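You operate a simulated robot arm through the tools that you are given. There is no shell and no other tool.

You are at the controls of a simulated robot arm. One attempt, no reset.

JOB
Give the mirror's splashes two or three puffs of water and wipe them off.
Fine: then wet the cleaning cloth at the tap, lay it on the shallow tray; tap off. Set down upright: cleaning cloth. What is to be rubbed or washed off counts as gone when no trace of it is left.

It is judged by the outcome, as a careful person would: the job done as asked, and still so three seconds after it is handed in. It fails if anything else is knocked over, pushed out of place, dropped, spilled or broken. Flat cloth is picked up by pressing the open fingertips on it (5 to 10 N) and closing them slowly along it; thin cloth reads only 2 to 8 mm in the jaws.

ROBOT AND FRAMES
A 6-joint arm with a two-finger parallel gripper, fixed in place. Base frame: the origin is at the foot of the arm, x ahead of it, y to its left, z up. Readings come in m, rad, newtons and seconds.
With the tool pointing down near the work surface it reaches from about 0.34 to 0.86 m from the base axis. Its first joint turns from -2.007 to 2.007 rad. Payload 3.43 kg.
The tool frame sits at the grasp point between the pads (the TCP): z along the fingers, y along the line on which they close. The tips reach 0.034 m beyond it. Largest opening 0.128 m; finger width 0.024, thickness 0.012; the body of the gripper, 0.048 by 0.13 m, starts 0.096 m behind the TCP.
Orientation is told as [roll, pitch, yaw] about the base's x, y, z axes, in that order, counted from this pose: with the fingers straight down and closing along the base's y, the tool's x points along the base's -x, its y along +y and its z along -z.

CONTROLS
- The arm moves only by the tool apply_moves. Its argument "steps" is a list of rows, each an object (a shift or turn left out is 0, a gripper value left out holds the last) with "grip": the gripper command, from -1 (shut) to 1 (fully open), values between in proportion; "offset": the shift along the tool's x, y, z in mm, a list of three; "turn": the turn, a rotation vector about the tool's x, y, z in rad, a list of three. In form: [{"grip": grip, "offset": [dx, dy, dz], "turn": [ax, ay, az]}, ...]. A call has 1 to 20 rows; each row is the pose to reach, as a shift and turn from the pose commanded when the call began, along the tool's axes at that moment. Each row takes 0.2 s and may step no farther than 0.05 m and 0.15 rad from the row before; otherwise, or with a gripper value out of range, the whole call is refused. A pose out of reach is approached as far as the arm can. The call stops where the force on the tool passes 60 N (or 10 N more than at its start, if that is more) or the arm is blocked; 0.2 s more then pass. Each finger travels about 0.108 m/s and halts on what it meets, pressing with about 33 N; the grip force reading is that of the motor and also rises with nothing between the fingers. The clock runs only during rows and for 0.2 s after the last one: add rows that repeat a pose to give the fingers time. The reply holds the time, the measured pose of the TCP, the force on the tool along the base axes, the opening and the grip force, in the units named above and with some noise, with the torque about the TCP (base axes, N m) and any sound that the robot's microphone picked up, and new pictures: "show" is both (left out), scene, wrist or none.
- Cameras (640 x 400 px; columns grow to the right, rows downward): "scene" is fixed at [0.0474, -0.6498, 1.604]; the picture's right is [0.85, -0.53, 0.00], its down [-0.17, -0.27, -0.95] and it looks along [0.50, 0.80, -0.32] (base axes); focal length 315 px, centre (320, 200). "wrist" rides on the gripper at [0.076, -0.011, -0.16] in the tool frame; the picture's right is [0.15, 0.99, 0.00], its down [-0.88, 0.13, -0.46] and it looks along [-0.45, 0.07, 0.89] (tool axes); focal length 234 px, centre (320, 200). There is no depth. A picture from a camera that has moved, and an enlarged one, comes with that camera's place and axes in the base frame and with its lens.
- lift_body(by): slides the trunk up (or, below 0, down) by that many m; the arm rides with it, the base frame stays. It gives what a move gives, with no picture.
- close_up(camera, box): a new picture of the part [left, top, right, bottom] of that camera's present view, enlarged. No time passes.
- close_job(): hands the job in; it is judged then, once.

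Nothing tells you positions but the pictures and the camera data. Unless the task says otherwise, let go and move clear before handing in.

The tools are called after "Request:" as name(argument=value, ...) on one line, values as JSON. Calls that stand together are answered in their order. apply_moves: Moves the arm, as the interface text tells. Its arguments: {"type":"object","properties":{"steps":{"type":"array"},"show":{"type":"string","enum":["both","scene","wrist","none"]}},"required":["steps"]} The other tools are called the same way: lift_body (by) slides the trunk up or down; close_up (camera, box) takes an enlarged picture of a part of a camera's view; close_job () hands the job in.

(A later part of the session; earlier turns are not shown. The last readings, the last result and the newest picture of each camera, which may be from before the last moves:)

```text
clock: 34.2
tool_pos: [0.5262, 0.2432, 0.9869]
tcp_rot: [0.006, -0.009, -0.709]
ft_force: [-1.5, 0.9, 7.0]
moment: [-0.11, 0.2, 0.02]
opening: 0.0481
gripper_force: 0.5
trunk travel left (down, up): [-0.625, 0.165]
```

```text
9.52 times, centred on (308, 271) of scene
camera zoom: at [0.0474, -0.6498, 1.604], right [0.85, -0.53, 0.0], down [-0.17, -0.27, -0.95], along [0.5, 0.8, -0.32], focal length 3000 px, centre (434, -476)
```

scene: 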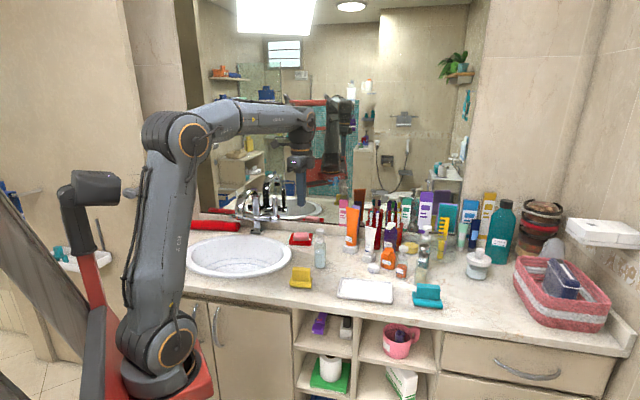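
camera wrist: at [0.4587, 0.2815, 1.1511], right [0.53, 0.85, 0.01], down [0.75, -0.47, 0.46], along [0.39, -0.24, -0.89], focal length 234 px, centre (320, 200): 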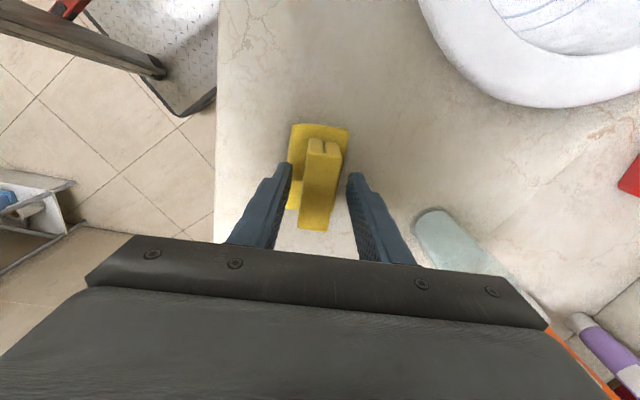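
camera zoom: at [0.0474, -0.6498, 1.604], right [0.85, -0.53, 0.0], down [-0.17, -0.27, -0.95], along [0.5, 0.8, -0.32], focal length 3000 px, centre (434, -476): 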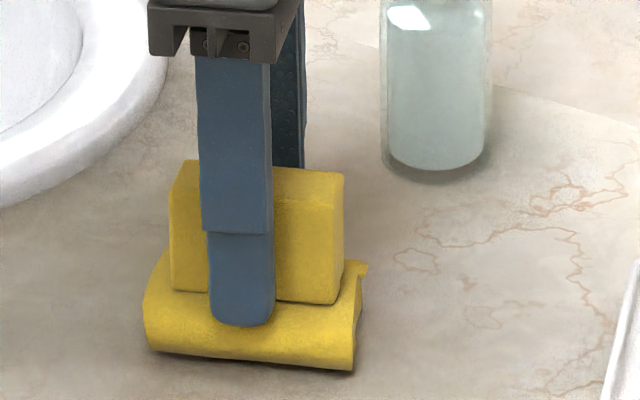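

Contact at 7 N on the base. Now closing slowly along it.

Request:
apply_moves(steps=[{"grip": -0.3}, {"grip": -0.35}, {"grip": -0.4}, {"grip": -0.45}, {"grip": -0.5}, {"grip": -0.55}, {"grip": -0.6}, {"grip": -0.65}, {"grip": -0.7}, {"grip": -0.8}, {"grip": -0.9}, {"grip": -1}, {"grip": -1}, {"grip": -1}], show="wrist")

Request:
close_up(camera="scene", box=[280, 250, 336, 292])

Request:
close_up(camera="wrist", box=[250, 110, 390, 220])

```text
clock: 37.2
tool_pos: [0.527, 0.2425, 0.9861]
tcp_rot: [0.006, -0.009, -0.709]
ft_force: [4.5, 8.1, 21.5]
moment: [-0.06, 0.19, -0.07]
opening: 0.0254
gripper_force: 33.1
trunk travel left (down, up): [-0.625, 0.165]
camera wrist: at [0.4588, 0.2823, 1.1445], right [0.53, 0.85, 0.01], down [0.75, -0.47, 0.46], along [0.4, -0.24, -0.89], focal length 234 px, centre (320, 200)
```

wrist: 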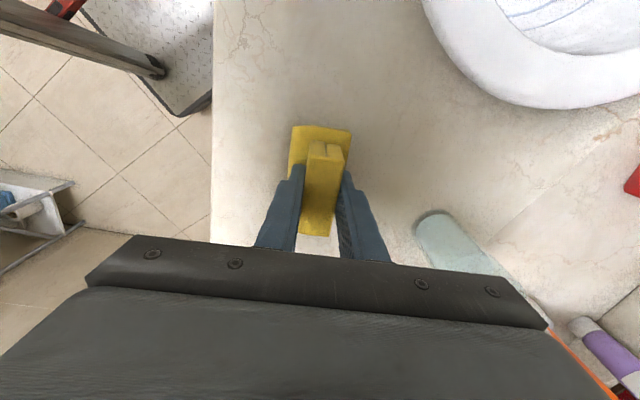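

```text
9.52 times, centred on (308, 271) of scene
camera zoom: at [0.0474, -0.6498, 1.604], right [0.85, -0.53, 0.0], down [-0.17, -0.27, -0.95], along [0.5, 0.8, -0.32], focal length 3000 px, centre (434, -476)
```

zoom: 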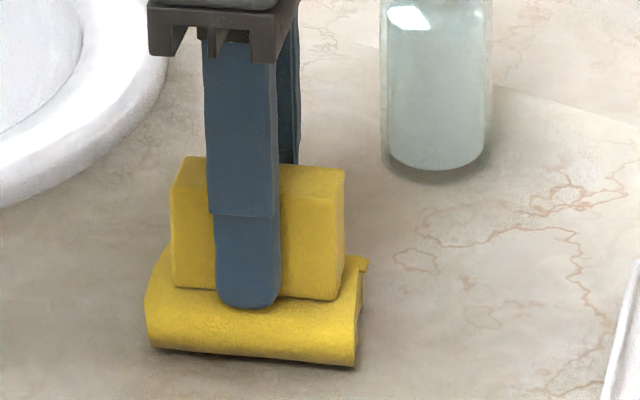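

```text
3.64 times, centred on (320, 165) of wrist
camera zoom: at [0.4588, 0.2823, 1.1445], right [0.53, 0.85, 0.01], down [0.75, -0.47, 0.46], along [0.4, -0.24, -0.89], focal length 852 px, centre (320, 327)
```

zoom: 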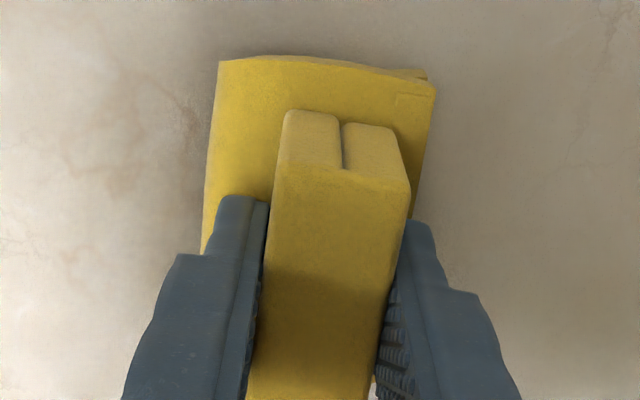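

Gripped deeper now (25 mm). Lifting very slowly and watching the opening.

Request:
apply_moves(steps=[{"grip": -1, "offset": [0, 0, -2]}, {"grip": -1, "offset": [0, 0, -4]}, {"grip": -1, "offset": [0, 0, -7]}, {"grip": -1, "offset": [0, 0, -10]}, {"grip": -1, "offset": [0, 0, -14]}, {"grip": -1, "offset": [0, 0, -18]}], show="none")

Request:
close_up(camera="scene", box=[280, 245, 336, 292])

```text
clock: 38.6
tool_pos: [0.5252, 0.2424, 1.0031]
tcp_rot: [0.007, -0.007, -0.709]
ft_force: [0.4, 0.1, -0.5]
moment: [-0.04, -0.03, 0.04]
opening: 0.0253
gripper_force: 33.0
trunk travel left (down, up): [-0.625, 0.165]
```

```text
8.51 times, centred on (308, 268) of scene
camera zoom: at [0.0474, -0.6498, 1.604], right [0.85, -0.53, 0.0], down [-0.17, -0.27, -0.95], along [0.5, 0.8, -0.32], focal length 2681 px, centre (422, -383)
```

zoom: 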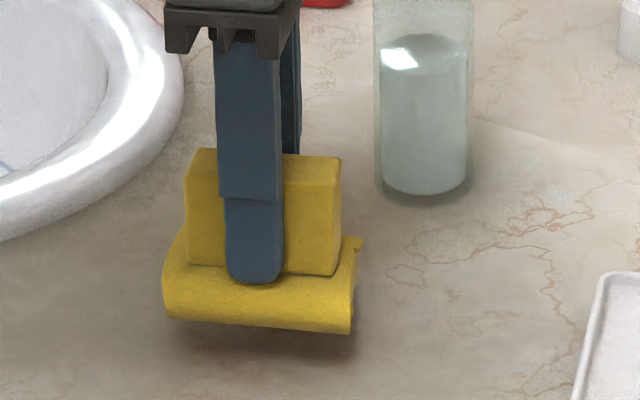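

It's holding. Continuing the lift gently to clear the bottle.

Request:
apply_moves(steps=[{"grip": -1, "offset": [0, 0, -6]}, {"grip": -1, "offset": [0, 0, -14]}, {"grip": -1, "offset": [0, 0, -24]}, {"grip": -1, "offset": [0, 0, -36]}, {"grip": -1, "offset": [0, 0, -50]}, {"grip": -1, "offset": [0, 0, -65]}, {"grip": -1, "offset": [0, 0, -80]}, {"grip": -1, "offset": [0, 0, -95]}, {"grip": -1, "offset": [0, 0, -110]}, {"grip": -1, "offset": [0, 0, -125]}, {"grip": -1, "offset": [0, 0, -140]}, {"grip": -1, "offset": [0, 0, -155]}, {"grip": -1, "offset": [0, 0, -170], "turn": [0, 0, 0.03]}, {"grip": -1, "offset": [0, 0, -185], "turn": [0, 0, 0.06]}, {"grip": -1, "offset": [0, 0, -200], "turn": [0, 0, 0.09]}, {"grip": -1, "offset": [0, 0, -215], "turn": [0, 0, 0.12]}, {"grip": -1, "offset": [0, 0, -230], "turn": [0, 0, 0.13]}, {"grip": -1, "offset": [0, 0, -245], "turn": [0, 0, 0.13]}, {"grip": -1, "offset": [0, 0, -255], "turn": [0, 0, 0.13]}], show="both")

```text
clock: 42.6
tool_pos: [0.5229, 0.2419, 1.2608]
tcp_rot: [0.007, -0.005, -0.839]
ft_force: [0.0, 0.2, -0.8]
moment: [-0.01, -0.01, 0.01]
opening: 0.0253
gripper_force: 33.0
trunk travel left (down, up): [-0.625, 0.165]
camera wrist: at [0.4614, 0.2898, 1.4183], right [0.64, 0.77, 0.01], down [0.68, -0.57, 0.46], along [0.36, -0.29, -0.89], focal length 234 px, centre (320, 200)
```

scene: 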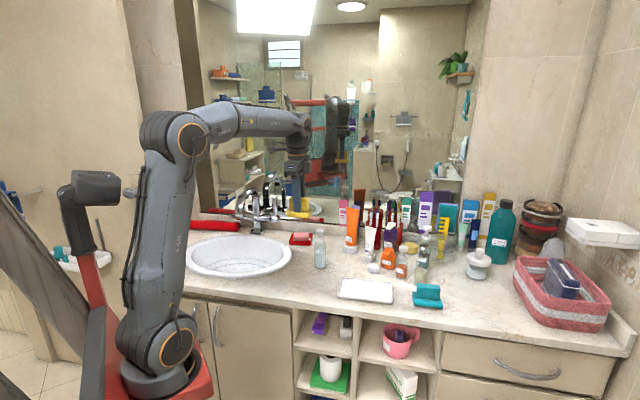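
wrist: 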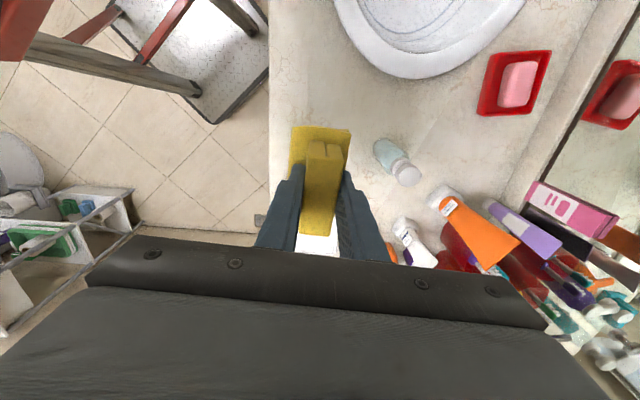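

The cloth is secure. Now I pitch the tool from down to horizontal (pad toward the mirror) in two halves while moving toward the mirror.

Request:
apply_moves(steps=[{"grip": -1, "offset": [0, 15, 0], "turn": [-0.1, 0, 0]}, {"grip": -1, "offset": [0, 35, 0], "turn": [-0.2, 0, 0]}, {"grip": -1, "offset": [0, 55, 0], "turn": [-0.3, 0, 0]}, {"grip": -1, "offset": [0, 75, 0], "turn": [-0.4, 0, 0]}, {"grip": -1, "offset": [0, 95, 0], "turn": [-0.5, 0, 0]}, {"grip": -1, "offset": [0, 115, 0], "turn": [-0.6, 0, 0]}, {"grip": -1, "offset": [0, 135, 0], "turn": [-0.7, 0, 0]}, {"grip": -1, "offset": [0, 155, 0], "turn": [-0.8, 0, 0]}], show="both")

```text
clock: 44.4
tool_pos: [0.6387, 0.3456, 1.2609]
tcp_rot: [0.808, -0.006, -0.837]
ft_force: [0.5, 0.3, 0.0]
moment: [0.0, 0.02, -0.01]
opening: 0.0249
gripper_force: 32.7
trunk travel left (down, up): [-0.625, 0.165]
camera wrist: at [0.495, 0.3201, 1.3611], right [0.41, 0.57, 0.71], down [0.41, -0.81, 0.41], along [0.82, 0.12, -0.56], focal length 234 px, centre (320, 200)
```

scene: 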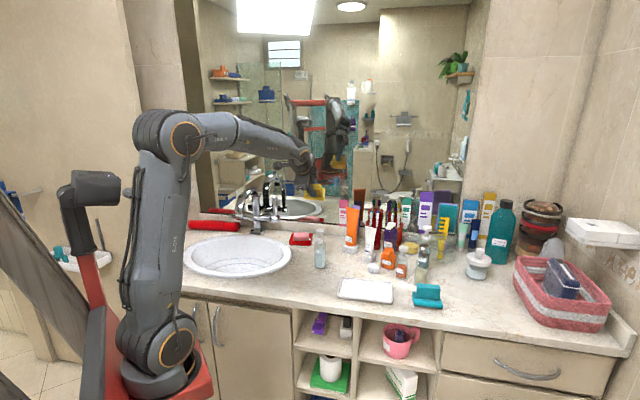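
wrist: 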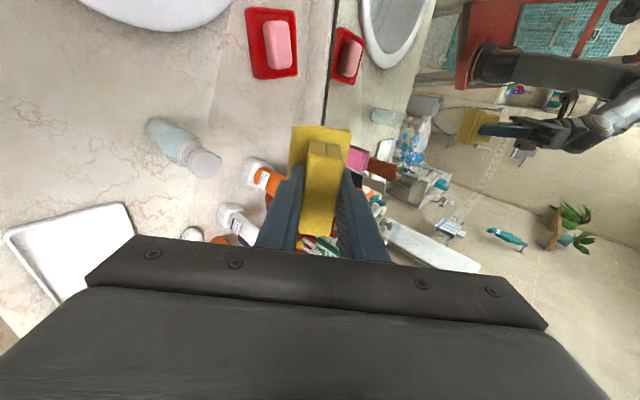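

Request:
apply_moves(steps=[{"grip": -1, "offset": [0, 8, 8], "turn": [-0.096, 0, 0]}, {"grip": -1, "offset": [0, 16, 17], "turn": [-0.192, 0, 0]}, {"grip": -1, "offset": [0, 24, 25], "turn": [-0.288, 0, 0]}, {"grip": -1, "offset": [0, 32, 34], "turn": [-0.384, 0, 0]}, {"grip": -1, "offset": [0, 40, 42], "turn": [-0.48, 0, 0]}, {"grip": -1, "offset": [0, 48, 50], "turn": [-0.576, 0, 0]}, {"grip": -1, "offset": [0, 56, 59], "turn": [-0.672, 0, 0]}, {"grip": -1, "offset": [0, 64, 67], "turn": [-0.764, 0, 0]}], show="both")

Request:
close_up(camera="wrist", box=[240, 60, 420, 200])

Request:
close_up(camera="scene", box=[260, 130, 380, 220])

```text
clock: 46.2
tool_pos: [0.7078, 0.4064, 1.2597]
tcp_rot: [1.574, -0.008, -0.841]
ft_force: [0.8, -0.1, 0.4]
moment: [-0.03, 0.04, 0.01]
opening: 0.0252
gripper_force: 33.1
trunk travel left (down, up): [-0.625, 0.165]
camera wrist: at [0.5379, 0.3562, 1.2469], right [-0.1, 0.11, 0.99], down [0.25, -0.96, 0.14], along [0.96, 0.26, 0.07], focal length 234 px, centre (320, 200)
```

scene: 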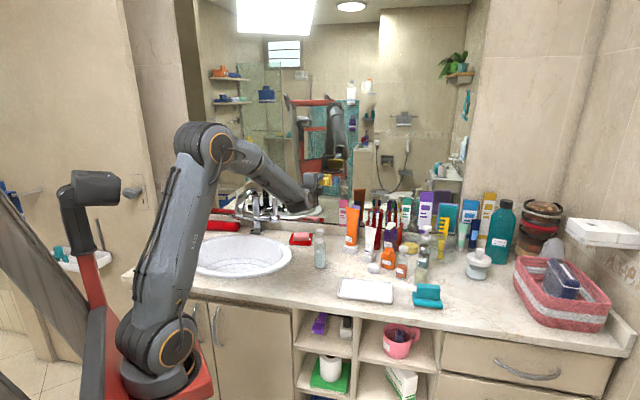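
wrist: 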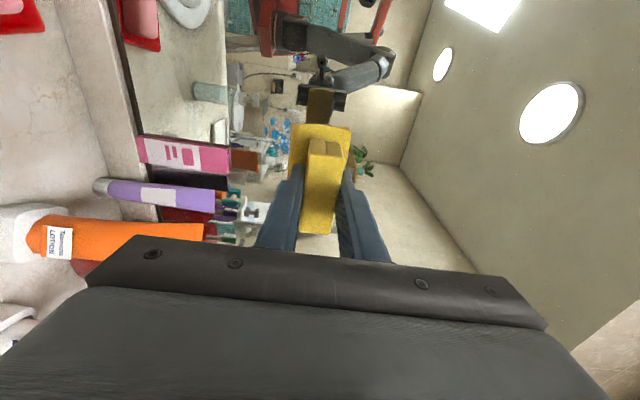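

```text
2.86 times, centred on (330, 130) of wrist
camera zoom: at [0.5379, 0.3562, 1.2469], right [-0.1, 0.11, 0.99], down [0.25, -0.96, 0.14], along [0.96, 0.26, 0.07], focal length 669 px, centre (291, 400)
```

zoom: 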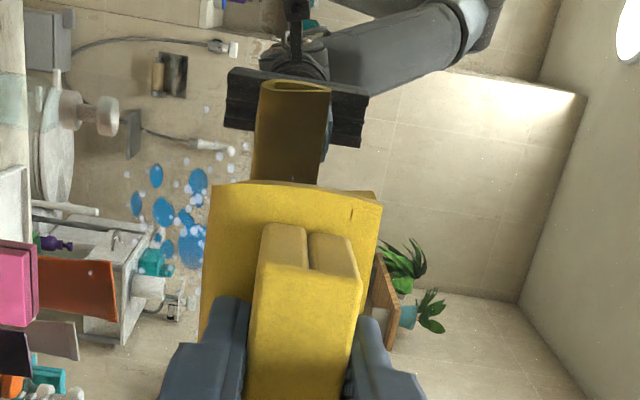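

```text
4.44 times, centred on (320, 175) of scene
camera zoom: at [0.0474, -0.6498, 1.604], right [0.85, -0.53, 0.0], down [-0.17, -0.27, -0.95], along [0.5, 0.8, -0.32], focal length 1400 px, centre (320, 311)
```

zoom: 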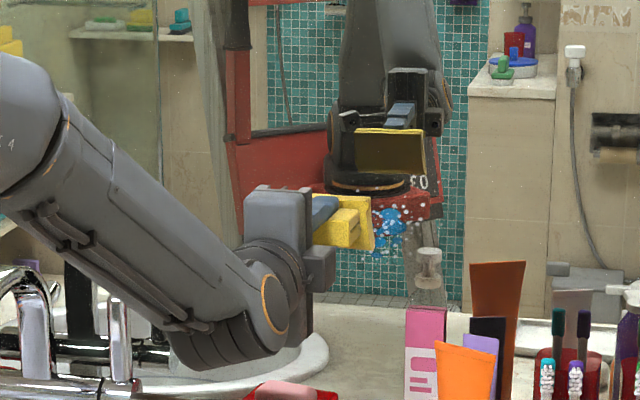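

The pad now faces the mirror squarely. I'll advance toward the glass at this height, then check clearances before lowering.

Request:
apply_moves(steps=[{"grip": -1, "offset": [0, 0, 25]}, {"grip": -1, "offset": [0, 0, 50]}, {"grip": -1, "offset": [0, 0, 75]}, {"grip": -1, "offset": [0, 0, 100]}], show="both")

Request:
close_up(camera="scene", box=[270, 130, 390, 240])

Request:
close_up(camera="wrist", box=[220, 60, 400, 200])

```text
clock: 47.2
tool_pos: [0.7824, 0.4757, 1.2583]
tcp_rot: [1.572, -0.007, -0.839]
ft_force: [0.1, 0.3, 0.3]
moment: [-0.01, 0.03, 0.02]
opening: 0.0255
gripper_force: 32.8
trunk travel left (down, up): [-0.625, 0.165]
camera wrist: at [0.6111, 0.4237, 1.2464], right [-0.1, 0.11, 0.99], down [0.25, -0.96, 0.14], along [0.96, 0.26, 0.07], focal length 234 px, centre (320, 200)
```

scene: 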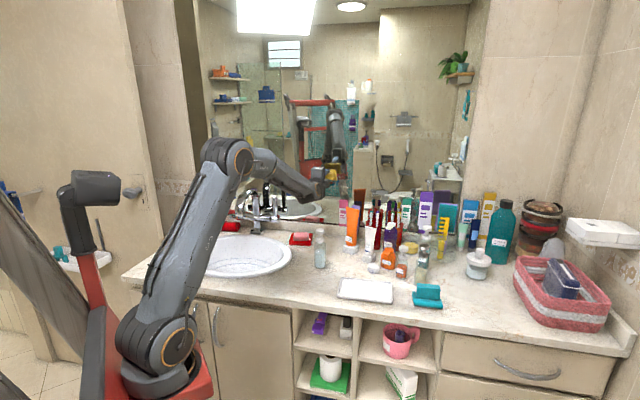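
wrist: 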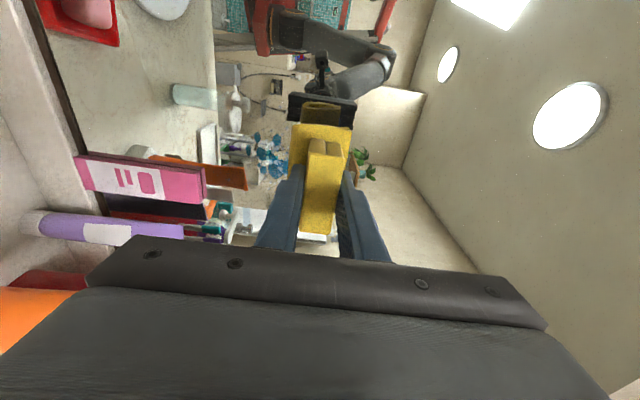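

```text
3.64 times, centred on (330, 185) of scene
camera zoom: at [0.0474, -0.6498, 1.604], right [0.85, -0.53, 0.0], down [-0.17, -0.27, -0.95], along [0.5, 0.8, -0.32], focal length 1146 px, centre (284, 254)
```

zoom: 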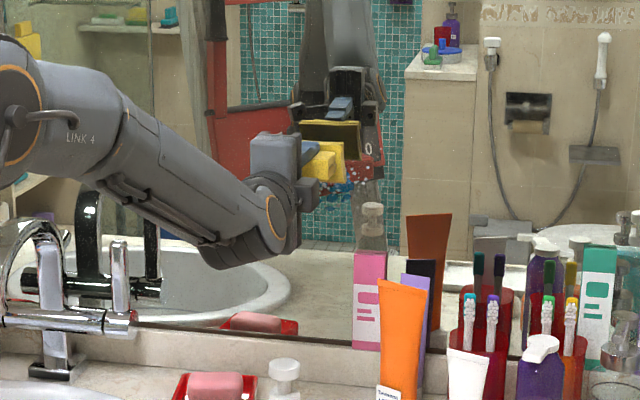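

```text
2.86 times, centred on (310, 130) of wrist
camera zoom: at [0.6111, 0.4237, 1.2464], right [-0.1, 0.11, 0.99], down [0.25, -0.96, 0.14], along [0.96, 0.26, 0.07], focal length 669 px, centre (349, 400)
```

zoom: 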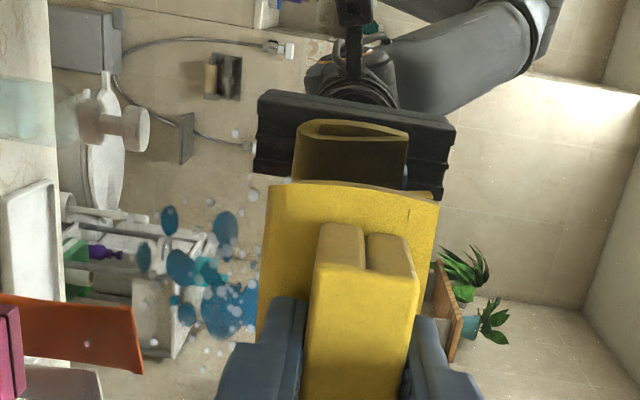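

Request:
apply_moves(steps=[{"grip": -1, "offset": [0, 0, 10]}, {"grip": -1, "offset": [0, 0, 20]}, {"grip": -1, "offset": [0, 0, 25]}, {"grip": -1, "offset": [0, 0, 28]}], show="none")

Request:
close_up(camera="wrist", box=[220, 60, 400, 200])

```text
clock: 48.2
tool_pos: [0.8019, 0.492, 1.2593]
tcp_rot: [1.571, -0.004, -0.84]
ft_force: [0.1, 0.6, -1.0]
moment: [-0.01, 0.01, -0.03]
opening: 0.0251
gripper_force: 33.4
trunk travel left (down, up): [-0.625, 0.165]
```

```text
2.86 times, centred on (310, 130) of wrist
camera zoom: at [0.6319, 0.4417, 1.247], right [-0.1, 0.11, 0.99], down [0.25, -0.96, 0.14], along [0.96, 0.26, 0.07], focal length 669 px, centre (349, 400)
```

zoom: 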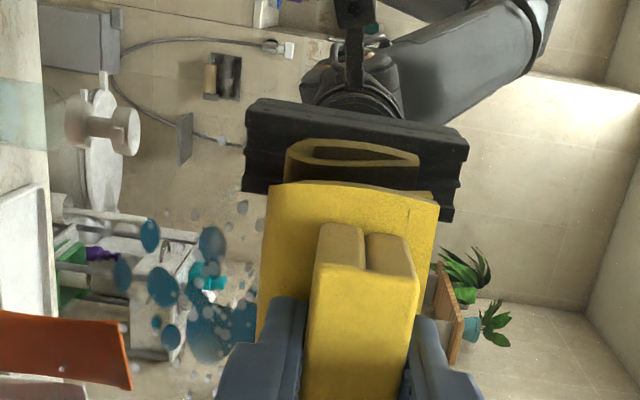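

Request:
apply_moves(steps=[{"grip": -1, "offset": [0, 0, 4]}, {"grip": -1, "offset": [0, 0, 7]}, {"grip": -1, "offset": [0, 0, 9]}], show="none")

```text
clock: 49.0
tool_pos: [0.8101, 0.4989, 1.2587]
tcp_rot: [1.571, -0.005, -0.839]
ft_force: [-0.1, 0.5, -0.3]
moment: [-0.07, 0.0, -0.01]
opening: 0.0253
gripper_force: 33.1
trunk travel left (down, up): [-0.625, 0.165]
```

Request:
apply_moves(steps=[{"grip": -1, "offset": [0, 0, 2]}, {"grip": -1, "offset": [0, 0, 4]}, {"grip": -1, "offset": [0, 0, 6]}], show="none")

Request:
close_up(camera="wrist", box=[220, 60, 400, 200])

```text
clock: 49.8
tool_pos: [0.813, 0.5016, 1.2586]
tcp_rot: [1.57, -0.006, -0.841]
ft_force: [0.6, -0.6, -1.1]
moment: [-0.01, 0.0, 0.0]
opening: 0.0253
gripper_force: 33.0
trunk travel left (down, up): [-0.625, 0.165]
```

```text
2.86 times, centred on (310, 130) of wrist
camera zoom: at [0.6435, 0.452, 1.2475], right [-0.1, 0.11, 0.99], down [0.25, -0.96, 0.14], along [0.96, 0.26, 0.07], focal length 669 px, centre (349, 400)
```

zoom: 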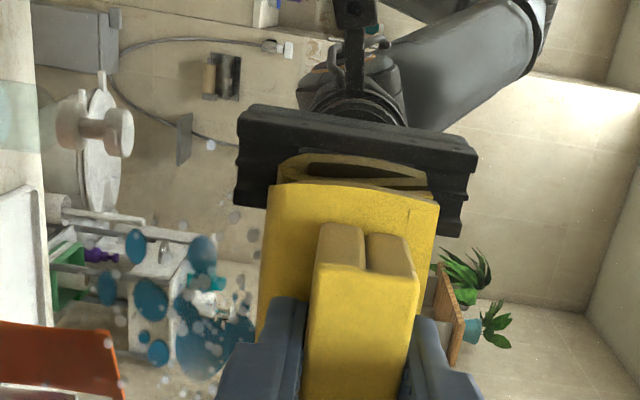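

Request:
apply_moves(steps=[{"grip": -1, "offset": [0, 0, 2]}, {"grip": -1, "offset": [0, 0, 3]}, {"grip": -1, "offset": [0, 0, 4]}], show="none")

Request:
close_up(camera="wrist", box=[260, 80, 380, 160])

```text
clock: 50.6
tool_pos: [0.8157, 0.5056, 1.2581]
tcp_rot: [1.57, -0.006, -0.839]
ft_force: [-11.8, -9.7, -0.4]
moment: [-0.04, 0.03, 0.71]
opening: 0.0253
gripper_force: 33.3
trunk travel left (down, up): [-0.625, 0.165]
```

```text
5.00 times, centred on (320, 120) of wrist
camera zoom: at [0.646, 0.454, 1.2471], right [-0.1, 0.11, 0.99], down [0.25, -0.96, 0.14], along [0.96, 0.26, 0.07], focal length 1171 px, centre (320, 600)
```

zoom: 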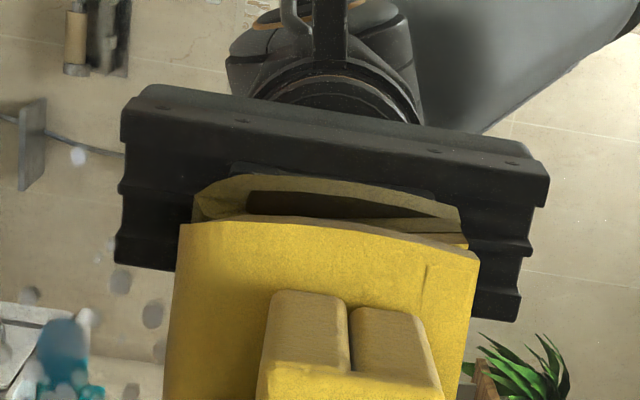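

Contact at ~15 N, but the torque shows the left edge touches first; re-deriving the mirror normal from the bottle's reflection gives about 45.4°, so I'll back off slightly and yaw the tool by 0.06 rad to sit flat.

Request:
apply_moves(steps=[{"grip": -1, "offset": [0, 0, -6]}, {"grip": -1, "offset": [0, 0, -6], "turn": [0, 0.03, 0]}, {"grip": -1, "offset": [0, 0, -6], "turn": [0, 0.06, 0]}], show="none")

Request:
close_up(camera="wrist", box=[220, 60, 400, 200])

Request:
close_up(camera="scene", box=[310, 140, 390, 210])

```text
clock: 51.4
tool_pos: [0.8121, 0.5008, 1.2592]
tcp_rot: [1.571, -0.006, -0.778]
ft_force: [-0.6, -0.1, -1.1]
moment: [-0.01, -0.02, -0.01]
opening: 0.0252
gripper_force: 33.0
trunk travel left (down, up): [-0.625, 0.165]
```

```text
2.86 times, centred on (310, 130) of wrist
camera zoom: at [0.6461, 0.4403, 1.2469], right [-0.11, 0.11, 0.99], down [0.31, -0.94, 0.14], along [0.95, 0.32, 0.07], focal length 669 px, centre (349, 400)
```

zoom: 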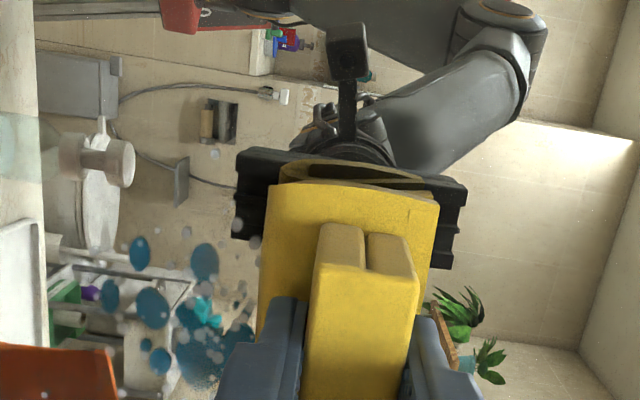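

```text
5.71 times, centred on (350, 175) of scene
camera zoom: at [0.0474, -0.6498, 1.604], right [0.85, -0.53, 0.0], down [-0.17, -0.27, -0.95], along [0.5, 0.8, -0.32], focal length 1800 px, centre (149, 343)
```

zoom: 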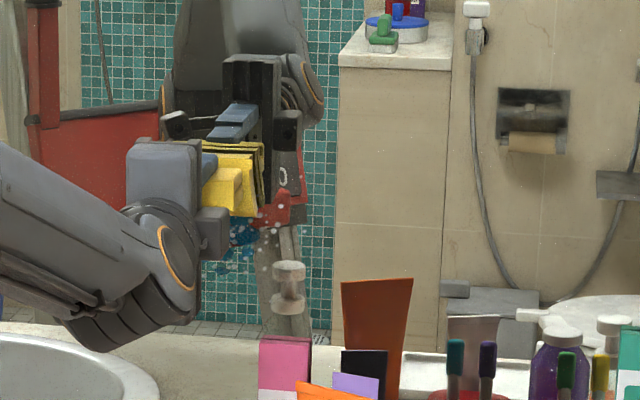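

Request:
apply_moves(steps=[{"grip": -1, "offset": [0, 0, 3]}, {"grip": -1, "offset": [0, 0, 5]}, {"grip": -1, "offset": [0, 0, 6]}], show="none")

```text
clock: 52.2
tool_pos: [0.8153, 0.5055, 1.2587]
tcp_rot: [1.569, -0.005, -0.779]
ft_force: [-3.7, -3.7, -1.6]
moment: [-0.01, 0.07, -0.21]
opening: 0.0252
gripper_force: 33.3
trunk travel left (down, up): [-0.625, 0.165]
```

Now the right edge leads slightly; splitting the difference with −0.03 rad.

Request:
apply_moves(steps=[{"grip": -1, "offset": [0, 0, -2], "turn": [0, -0.015, 0]}, {"grip": -1, "offset": [0, 0, -1], "turn": [0, -0.028, 0]}, {"grip": -1, "offset": [0, 0, 1], "turn": [0, -0.028, 0]}], show="none")

```text
clock: 53.0
tool_pos: [0.8157, 0.5066, 1.2605]
tcp_rot: [1.571, -0.006, -0.807]
ft_force: [-12.8, -8.3, -1.5]
moment: [-0.05, 0.0, 0.76]
opening: 0.0251
gripper_force: 33.4
trunk travel left (down, up): [-0.625, 0.165]
```

Request:
apply_moves(steps=[{"grip": -1, "offset": [0, 0, -2], "turn": [0, 0.008, 0]}, {"grip": -1, "offset": [0, 0, -1], "turn": [0, 0.015, 0]}, {"grip": -1, "offset": [0, 0, 0], "turn": [0, 0.015, 0]}], show="none")

```text
clock: 53.8
tool_pos: [0.8186, 0.5055, 1.2599]
tcp_rot: [1.574, -0.007, -0.792]
ft_force: [-17.3, -9.8, -0.9]
moment: [-0.01, 0.07, -0.52]
opening: 0.0252
gripper_force: 32.7
trunk travel left (down, up): [-0.625, 0.165]
```

Nearly flat now at ~20 N; I'll ease off a little and start wiping with lateral strokes, checking force.

Request:
apply_moves(steps=[{"grip": -1, "offset": [0, 0, -1], "turn": [0, -0.004, 0]}, {"grip": -1, "offset": [-8, 0, -1], "turn": [0, -0.004, 0]}, {"grip": -1, "offset": [-16, 0, -1], "turn": [0, -0.004, 0]}, {"grip": -1, "offset": [-24, 0, -1], "turn": [0, -0.004, 0]}, {"grip": -1, "offset": [-32, 0, -1], "turn": [0, -0.004, 0]}, {"grip": -1, "offset": [-32, -6, -1], "turn": [0, -0.004, 0]}], show="none")

Request:
close_up(camera="wrist", box=[220, 60, 400, 200])

Request:
close_up(camera="scene", box=[300, 150, 380, 220])

```text
clock: 55.2
tool_pos: [0.8381, 0.482, 1.2541]
tcp_rot: [1.57, -0.007, -0.796]
ft_force: [0.2, -0.2, 0.1]
moment: [0.0, 0.02, 0.0]
opening: 0.0252
gripper_force: 32.6
trunk travel left (down, up): [-0.625, 0.165]
```

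```text
2.86 times, centred on (310, 130) of wrist
camera zoom: at [0.6706, 0.4244, 1.2416], right [-0.11, 0.11, 0.99], down [0.29, -0.95, 0.14], along [0.95, 0.3, 0.07], focal length 669 px, centre (349, 400)
```

zoom: 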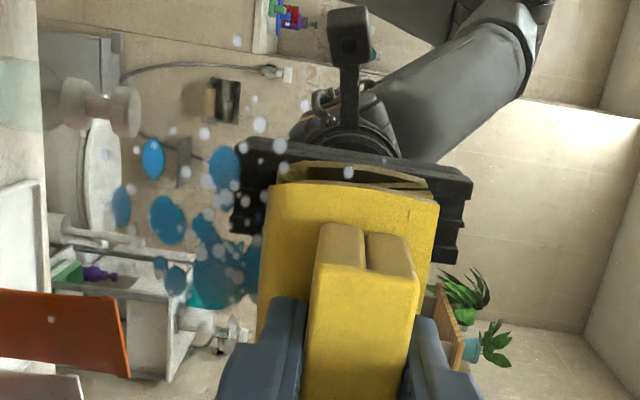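

```text
5.71 times, centred on (340, 185) of scene
camera zoom: at [0.0474, -0.6498, 1.604], right [0.85, -0.53, 0.0], down [-0.17, -0.27, -0.95], along [0.5, 0.8, -0.32], focal length 1800 px, centre (206, 286)
```

zoom: 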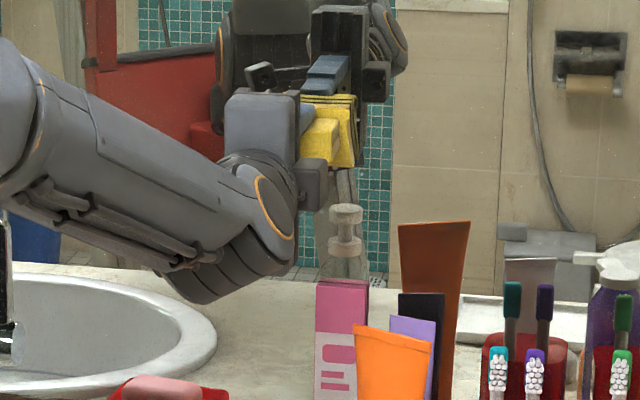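

Contact was lost as I slid right (the glass recedes slightly), so I'll re-press and compensate, wiping across the splash in rows.

Request:
apply_moves(steps=[{"grip": -1, "offset": [0, 0, 2]}, {"grip": -1, "offset": [0, -10, 2]}, {"grip": -1, "offset": [10, -14, 1.6]}, {"grip": -1, "offset": [20, -14, 1.2]}, {"grip": -1, "offset": [30, -14, 0.8]}, {"grip": -1, "offset": [40, -14, 0.4]}], show="none")

Request:
close_up(camera="wrist", box=[220, 60, 400, 200])

```text
clock: 56.6
tool_pos: [0.8101, 0.5121, 1.2398]
tcp_rot: [1.57, -0.008, -0.792]
ft_force: [-0.3, -0.3, -1.1]
moment: [-0.01, -0.01, 0.0]
opening: 0.025
gripper_force: 33.6
trunk travel left (down, up): [-0.625, 0.165]
```

```text
2.86 times, centred on (310, 130) of wrist
camera zoom: at [0.6421, 0.4538, 1.2274], right [-0.11, 0.11, 0.99], down [0.29, -0.95, 0.14], along [0.95, 0.3, 0.07], focal length 669 px, centre (349, 400)
```

zoom: 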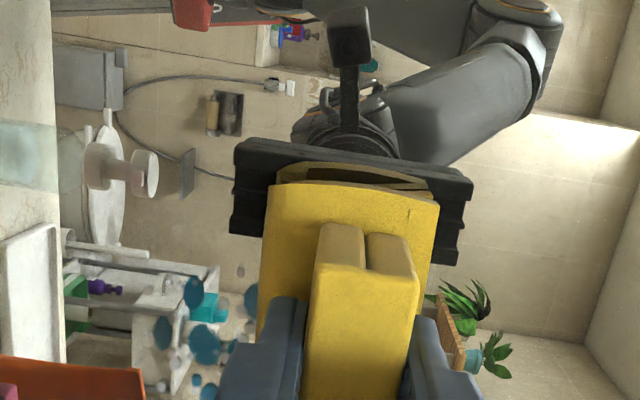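

Request:
apply_moves(steps=[{"grip": -1, "offset": [0, 0, 1.5]}, {"grip": -1, "offset": [0, 0, 3]}], show="none")

```text
clock: 57.2
tool_pos: [0.8113, 0.5124, 1.2399]
tcp_rot: [1.57, -0.008, -0.797]
ft_force: [-32.9, -21.4, -4.9]
moment: [-0.07, 0.1, -0.01]
opening: 0.0251
gripper_force: 32.9
trunk travel left (down, up): [-0.625, 0.165]
```

Flat, firm contact at last (39 N, no torque). Easing to a moderate press and stroking downward, then across, with force checks.

Request:
apply_moves(steps=[{"grip": -1, "offset": [0, 0, -0.8]}, {"grip": -1, "offset": [0, -8, -0.8]}, {"grip": -1, "offset": [0, -16, -0.8]}, {"grip": -1, "offset": [0, -24, -0.8]}], show="none")

Request:
close_up(camera="wrist", box=[220, 60, 400, 200])

Request:
close_up(camera="scene", box=[290, 150, 370, 240])

```text
clock: 58.2
tool_pos: [0.8132, 0.5105, 1.2195]
tcp_rot: [1.575, -0.003, -0.798]
ft_force: [-19.0, -21.7, 13.2]
moment: [0.07, -0.05, 0.08]
opening: 0.0252
gripper_force: 33.0
trunk travel left (down, up): [-0.625, 0.165]
```

```text
2.86 times, centred on (310, 130) of wrist
camera zoom: at [0.6452, 0.4528, 1.2061], right [-0.11, 0.11, 0.99], down [0.29, -0.95, 0.13], along [0.95, 0.3, 0.07], focal length 669 px, centre (349, 400)
```

zoom: 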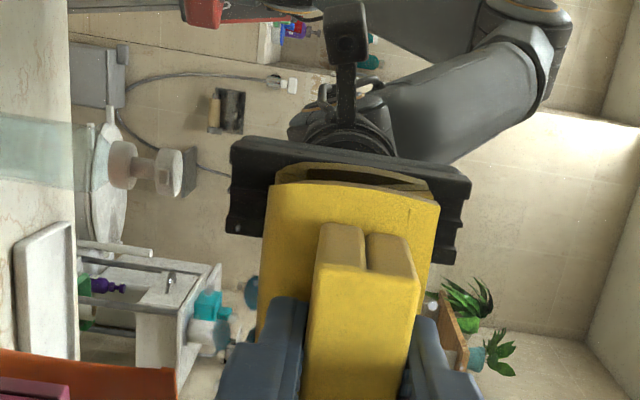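

```text
4.44 times, centred on (330, 195) of scene
camera zoom: at [0.0474, -0.6498, 1.604], right [0.85, -0.53, 0.0], down [-0.17, -0.27, -0.95], along [0.5, 0.8, -0.32], focal length 1400 px, centre (276, 222)
```

zoom: 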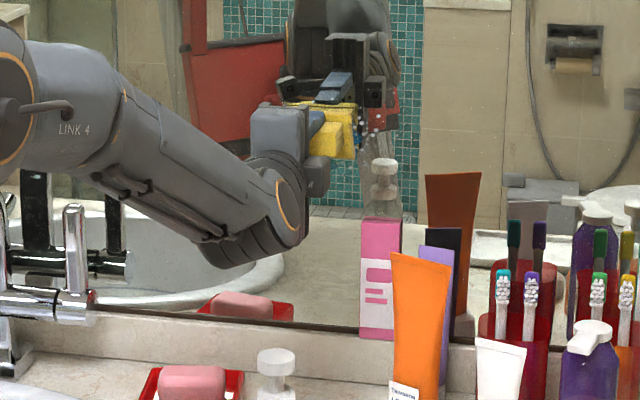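

Wiping is working. Continuing lower and then across to the right.

Request:
apply_moves(steps=[{"grip": -1, "offset": [0, -8, 0]}, {"grip": -1, "offset": [0, -16, 0]}, {"grip": -1, "offset": [0, -24, 0]}, {"grip": -1, "offset": [-8, -24, 0]}, {"grip": -1, "offset": [-16, -24, 0]}, {"grip": -1, "offset": [-24, -24, 0.2]}], show="none")

Request:
close_up(camera="wrist", box=[220, 60, 400, 200])

Request:
close_up(camera="scene", box=[290, 150, 370, 240])

```text
clock: 59.6
tool_pos: [0.8289, 0.4954, 1.1902]
tcp_rot: [1.569, -0.007, -0.795]
ft_force: [-24.5, -10.5, -4.4]
moment: [-0.12, 0.06, 0.46]
opening: 0.0252
gripper_force: 33.3
trunk travel left (down, up): [-0.625, 0.165]
```

```text
2.86 times, centred on (310, 130) of wrist
camera zoom: at [0.6608, 0.4372, 1.1791], right [-0.11, 0.11, 0.99], down [0.29, -0.95, 0.14], along [0.95, 0.3, 0.07], focal length 669 px, centre (349, 400)
```

zoom: 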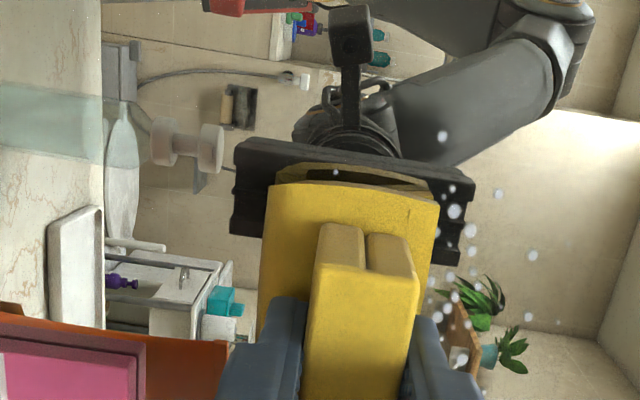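

```text
4.44 times, centred on (330, 195) of scene
camera zoom: at [0.0474, -0.6498, 1.604], right [0.85, -0.53, 0.0], down [-0.17, -0.27, -0.95], along [0.5, 0.8, -0.32], focal length 1400 px, centre (276, 222)
```

zoom: 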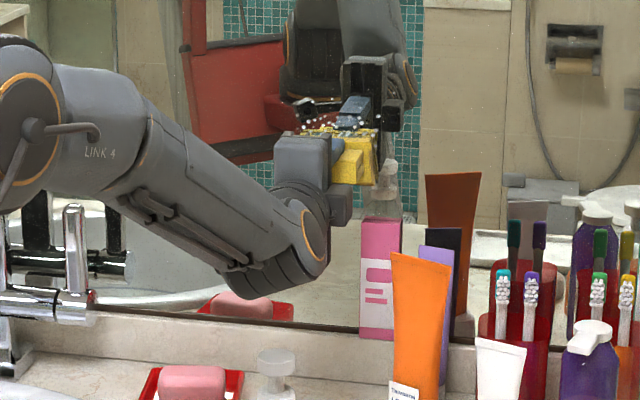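

Blue is nearly gone there; droplets remain higher up. Next: right edge, then up in serpentine strokes.

Request:
apply_moves(steps=[{"grip": -1, "offset": [-9, 0, 0.2]}, {"grip": -1, "offset": [-18, 0, 0.4]}, {"grip": -1, "offset": [-18, 9, 0.4]}, {"grip": -1, "offset": [-18, 18, 0.4]}, {"grip": -1, "offset": [-9, 20, 0.2]}, {"grip": -1, "offset": [0, 20, 0]}, {"grip": -1, "offset": [9, 20, -0.2]}, {"grip": -1, "offset": [18, 20, -0.4]}, {"grip": -1, "offset": [26, 20, -0.5]}], show="none")

Request:
close_up(camera="wrist", box=[220, 60, 400, 200])

Request:
close_up(camera="scene", box=[290, 150, 370, 240])

```text
clock: 61.6
tool_pos: [0.8112, 0.5133, 1.2123]
tcp_rot: [1.573, -0.005, -0.795]
ft_force: [-10.5, -22.0, 0.1]
moment: [-0.04, 0.02, -0.48]
opening: 0.0254
gripper_force: 33.2
trunk travel left (down, up): [-0.625, 0.165]
```

```text
2.86 times, centred on (310, 130) of wrist
camera zoom: at [0.6434, 0.4548, 1.2002], right [-0.11, 0.11, 0.99], down [0.29, -0.95, 0.13], along [0.95, 0.3, 0.07], focal length 669 px, centre (349, 400)
```

zoom: 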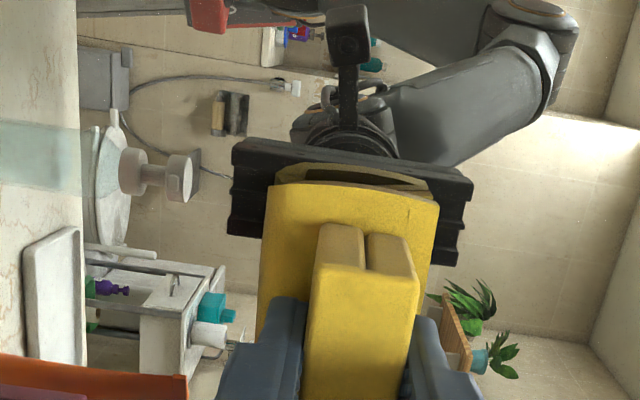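

```text
4.44 times, centred on (330, 195) of scene
camera zoom: at [0.0474, -0.6498, 1.604], right [0.85, -0.53, 0.0], down [-0.17, -0.27, -0.95], along [0.5, 0.8, -0.32], focal length 1400 px, centre (276, 222)
```

zoom: 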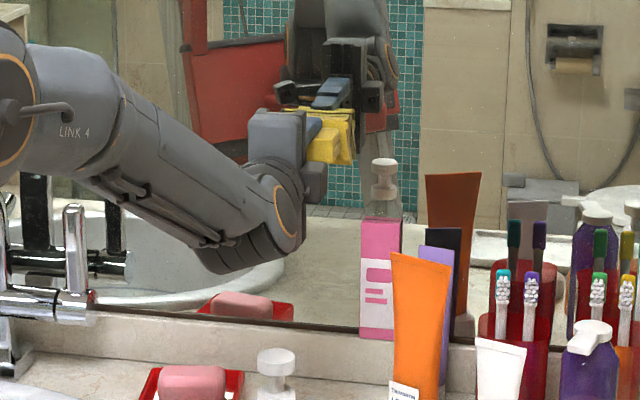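

Looks clean around here. Two more rows higher up to catch remaining droplets.

Request:
apply_moves(steps=[{"grip": -1, "offset": [0, 10, 0]}, {"grip": -1, "offset": [0, 20, 0]}, {"grip": -1, "offset": [-9, 22, 0.2]}, {"grip": -1, "offset": [-18, 22, 0.3]}, {"grip": -1, "offset": [-27, 22, 0.5]}, {"grip": -1, "offset": [-36, 22, 0.6]}, {"grip": -1, "offset": [-45, 22, 0.8]}, {"grip": -1, "offset": [-45, 32, 0.8]}, {"grip": -1, "offset": [-45, 44, 0.8]}, {"grip": -1, "offset": [-36, 46, 0.6]}, {"grip": -1, "offset": [-27, 46, 0.5]}, {"grip": -1, "offset": [-18, 46, 0.3]}, {"grip": -1, "offset": [-9, 46, 0.2]}, {"grip": -1, "offset": [0, 46, 0]}, {"grip": -1, "offset": [8, 46, 0]}], show="none")

Request:
close_up(camera="wrist", box=[220, 60, 400, 200])

Request:
close_up(camera="scene", box=[290, 130, 370, 220])

```text
clock: 64.8
tool_pos: [0.8057, 0.5192, 1.2575]
tcp_rot: [1.573, -0.005, -0.795]
ft_force: [-8.0, -15.9, -1.0]
moment: [-0.02, 0.04, -0.05]
opening: 0.0251
gripper_force: 33.1
trunk travel left (down, up): [-0.625, 0.165]
```

```text
2.86 times, centred on (310, 130) of wrist
camera zoom: at [0.6379, 0.4605, 1.2458], right [-0.11, 0.11, 0.99], down [0.29, -0.95, 0.13], along [0.95, 0.3, 0.07], focal length 669 px, centre (349, 400)
```

zoom: 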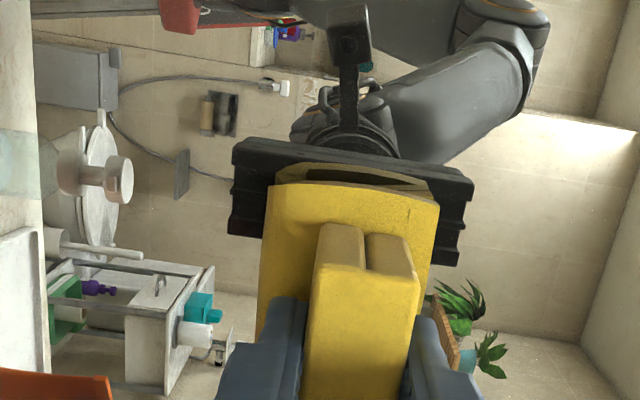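

```text
4.44 times, centred on (330, 175) of scene
camera zoom: at [0.0474, -0.6498, 1.604], right [0.85, -0.53, 0.0], down [-0.17, -0.27, -0.95], along [0.5, 0.8, -0.32], focal length 1400 px, centre (276, 311)
```

zoom: 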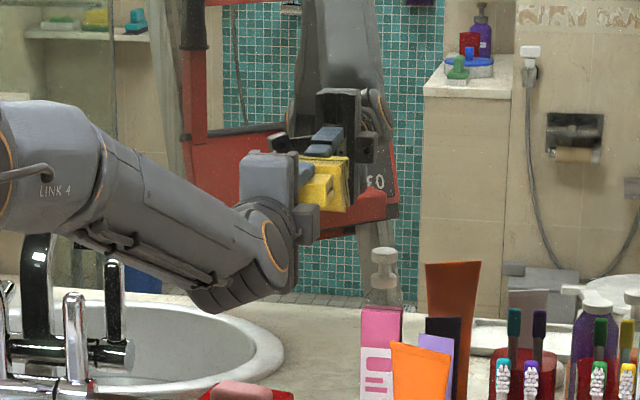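

The glass looks clear. Backing the cloth off the mirror to inspect the whole area.

Request:
apply_moves(steps=[{"grip": -1, "offset": [0, 0, -20]}, {"grip": -1, "offset": [0, 0, -50]}, {"grip": -1, "offset": [0, 0, -85]}, {"grip": -1, "offset": [0, 10, -120]}, {"grip": -1, "offset": [20, 20, -150]}, {"grip": -1, "offset": [50, 20, -160]}, {"grip": -1, "offset": [90, 20, -160]}], show="both")

Request:
close_up(camera="scene", box=[300, 155, 370, 205])

Request:
close_up(camera="wrist", box=[160, 60, 340, 200])

```text
clock: 66.4
tool_pos: [0.6336, 0.4657, 1.2788]
tcp_rot: [1.566, -0.008, -0.784]
ft_force: [0.3, 0.6, 0.0]
moment: [-0.01, 0.02, 0.01]
opening: 0.0254
gripper_force: 32.8
out of reach, approached as far as the arm can: row 7
trunk travel left (down, up): [-0.625, 0.165]
camera wrist: at [0.4671, 0.4063, 1.2672], right [-0.11, 0.11, 0.99], down [0.3, -0.94, 0.14], along [0.95, 0.31, 0.07], focal length 234 px, centre (320, 200)
```

scene: 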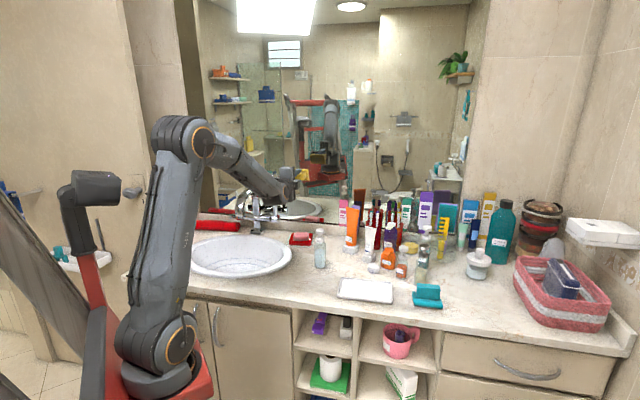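
wrist: 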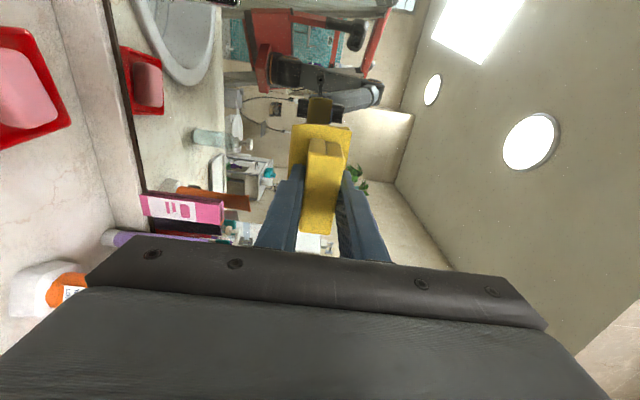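

```text
8.00 times, centred on (335, 180) of scene
camera zoom: at [0.0474, -0.6498, 1.604], right [0.85, -0.53, 0.0], down [-0.17, -0.27, -0.95], along [0.5, 0.8, -0.32], focal length 2520 px, centre (200, 360)
```

zoom: 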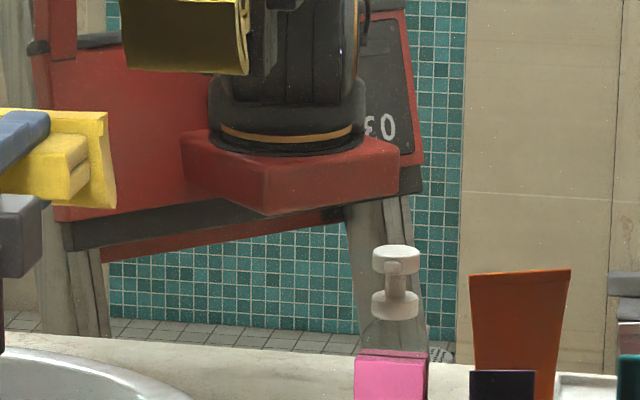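

```text
2.86 times, centred on (250, 130) of wrist
camera zoom: at [0.4671, 0.4063, 1.2672], right [-0.11, 0.11, 0.99], down [0.3, -0.94, 0.14], along [0.95, 0.31, 0.07], focal length 669 px, centre (520, 400)
```

zoom: 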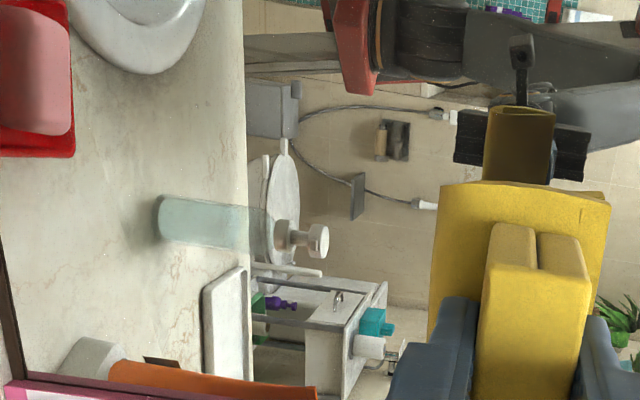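

The mirror is spotless — no blue and no droplets remain. To run the tap I need a free gripper, so I'll take the cloth back to its original spot on the counter, reversing the same motion.

Request:
apply_moves(steps=[{"grip": -1, "offset": [-5, -1, -15], "turn": [0.098, 0, 0]}, {"grip": -1, "offset": [-10, -2, -29], "turn": [0.196, 0, 0]}, {"grip": -1, "offset": [-15, -4, -44], "turn": [0.294, 0, 0]}, {"grip": -1, "offset": [-20, -5, -59], "turn": [0.392, 0, 0]}, {"grip": -1, "offset": [-25, -6, -74], "turn": [0.49, 0, 0]}, {"grip": -1, "offset": [-30, -7, -88], "turn": [0.588, 0, 0]}, {"grip": -1, "offset": [-35, -8, -103], "turn": [0.686, 0, 0]}, {"grip": -1, "offset": [-40, -10, -118], "turn": [0.784, 0, 0]}, {"grip": -1, "offset": [-46, -11, -132], "turn": [0.882, 0, 0]}, {"grip": -1, "offset": [-51, -12, -147], "turn": [0.98, 0, 0]}, {"grip": -1, "offset": [-56, -13, -162], "turn": [1.078, 0, 0]}, {"grip": -1, "offset": [-61, -14, -177], "turn": [1.176, 0, 0]}, {"grip": -1, "offset": [-66, -15, -191], "turn": [1.274, 0, 0]}, {"grip": -1, "offset": [-71, -17, -206], "turn": [1.372, 0, 0]}, {"grip": -1, "offset": [-76, -18, -221], "turn": [1.47, 0, 0]}, {"grip": -1, "offset": [-81, -19, -236], "turn": [1.566, 0, 0]}], show="both")

```text
clock: 69.8
tool_pos: [0.5204, 0.2442, 1.2603]
tcp_rot: [0.002, -0.007, -0.797]
ft_force: [-0.6, 0.4, -0.2]
moment: [0.0, -0.03, -0.01]
opening: 0.0253
gripper_force: 32.8
trunk travel left (down, up): [-0.625, 0.165]
camera wrist: at [0.4577, 0.2903, 1.4189], right [0.6, 0.8, 0.0], down [0.71, -0.54, 0.46], along [0.37, -0.28, -0.89], focal length 234 px, centre (320, 200)
```

scene: 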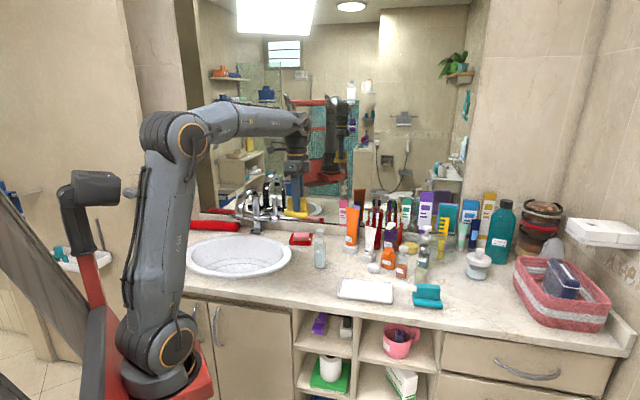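
wrist: 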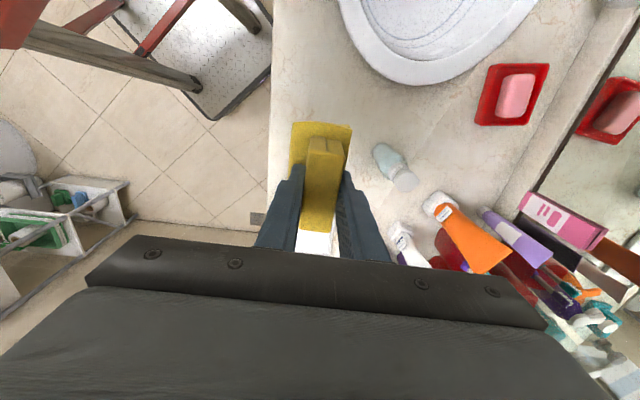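

Request:
apply_moves(steps=[{"grip": -1, "offset": [0, 0, 35]}, {"grip": -1, "offset": [0, 0, 75]}, {"grip": -1, "offset": [0, 0, 115]}, {"grip": -1, "offset": [0, 0, 155]}, {"grip": -1, "offset": [0, 0, 195]}, {"grip": -1, "offset": [0, 0, 230]}, {"grip": -1, "offset": [0, 0, 255]}], show="none")

Request:
close_up(camera="scene", box=[276, 235, 346, 295])

```text
clock: 71.4
tool_pos: [0.524, 0.2434, 1.0034]
tcp_rot: [0.008, -0.007, -0.794]
ft_force: [0.3, 0.2, -0.8]
moment: [-0.03, -0.02, 0.01]
opening: 0.0253
gripper_force: 32.8
trunk travel left (down, up): [-0.625, 0.165]
```

```text
6.67 times, centred on (311, 265) of scene
camera zoom: at [0.0474, -0.6498, 1.604], right [0.85, -0.53, 0.0], down [-0.17, -0.27, -0.95], along [0.5, 0.8, -0.32], focal length 2100 px, centre (380, -233)
```

zoom: 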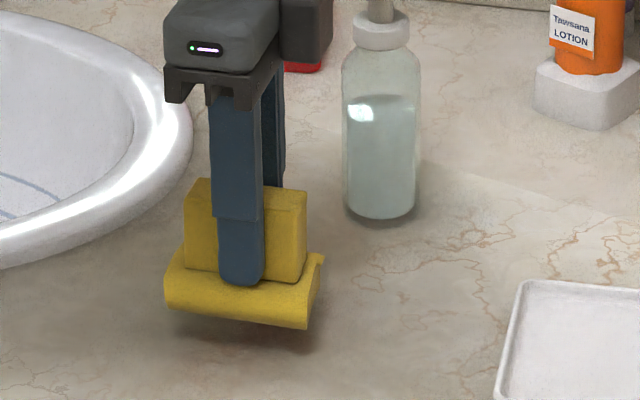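

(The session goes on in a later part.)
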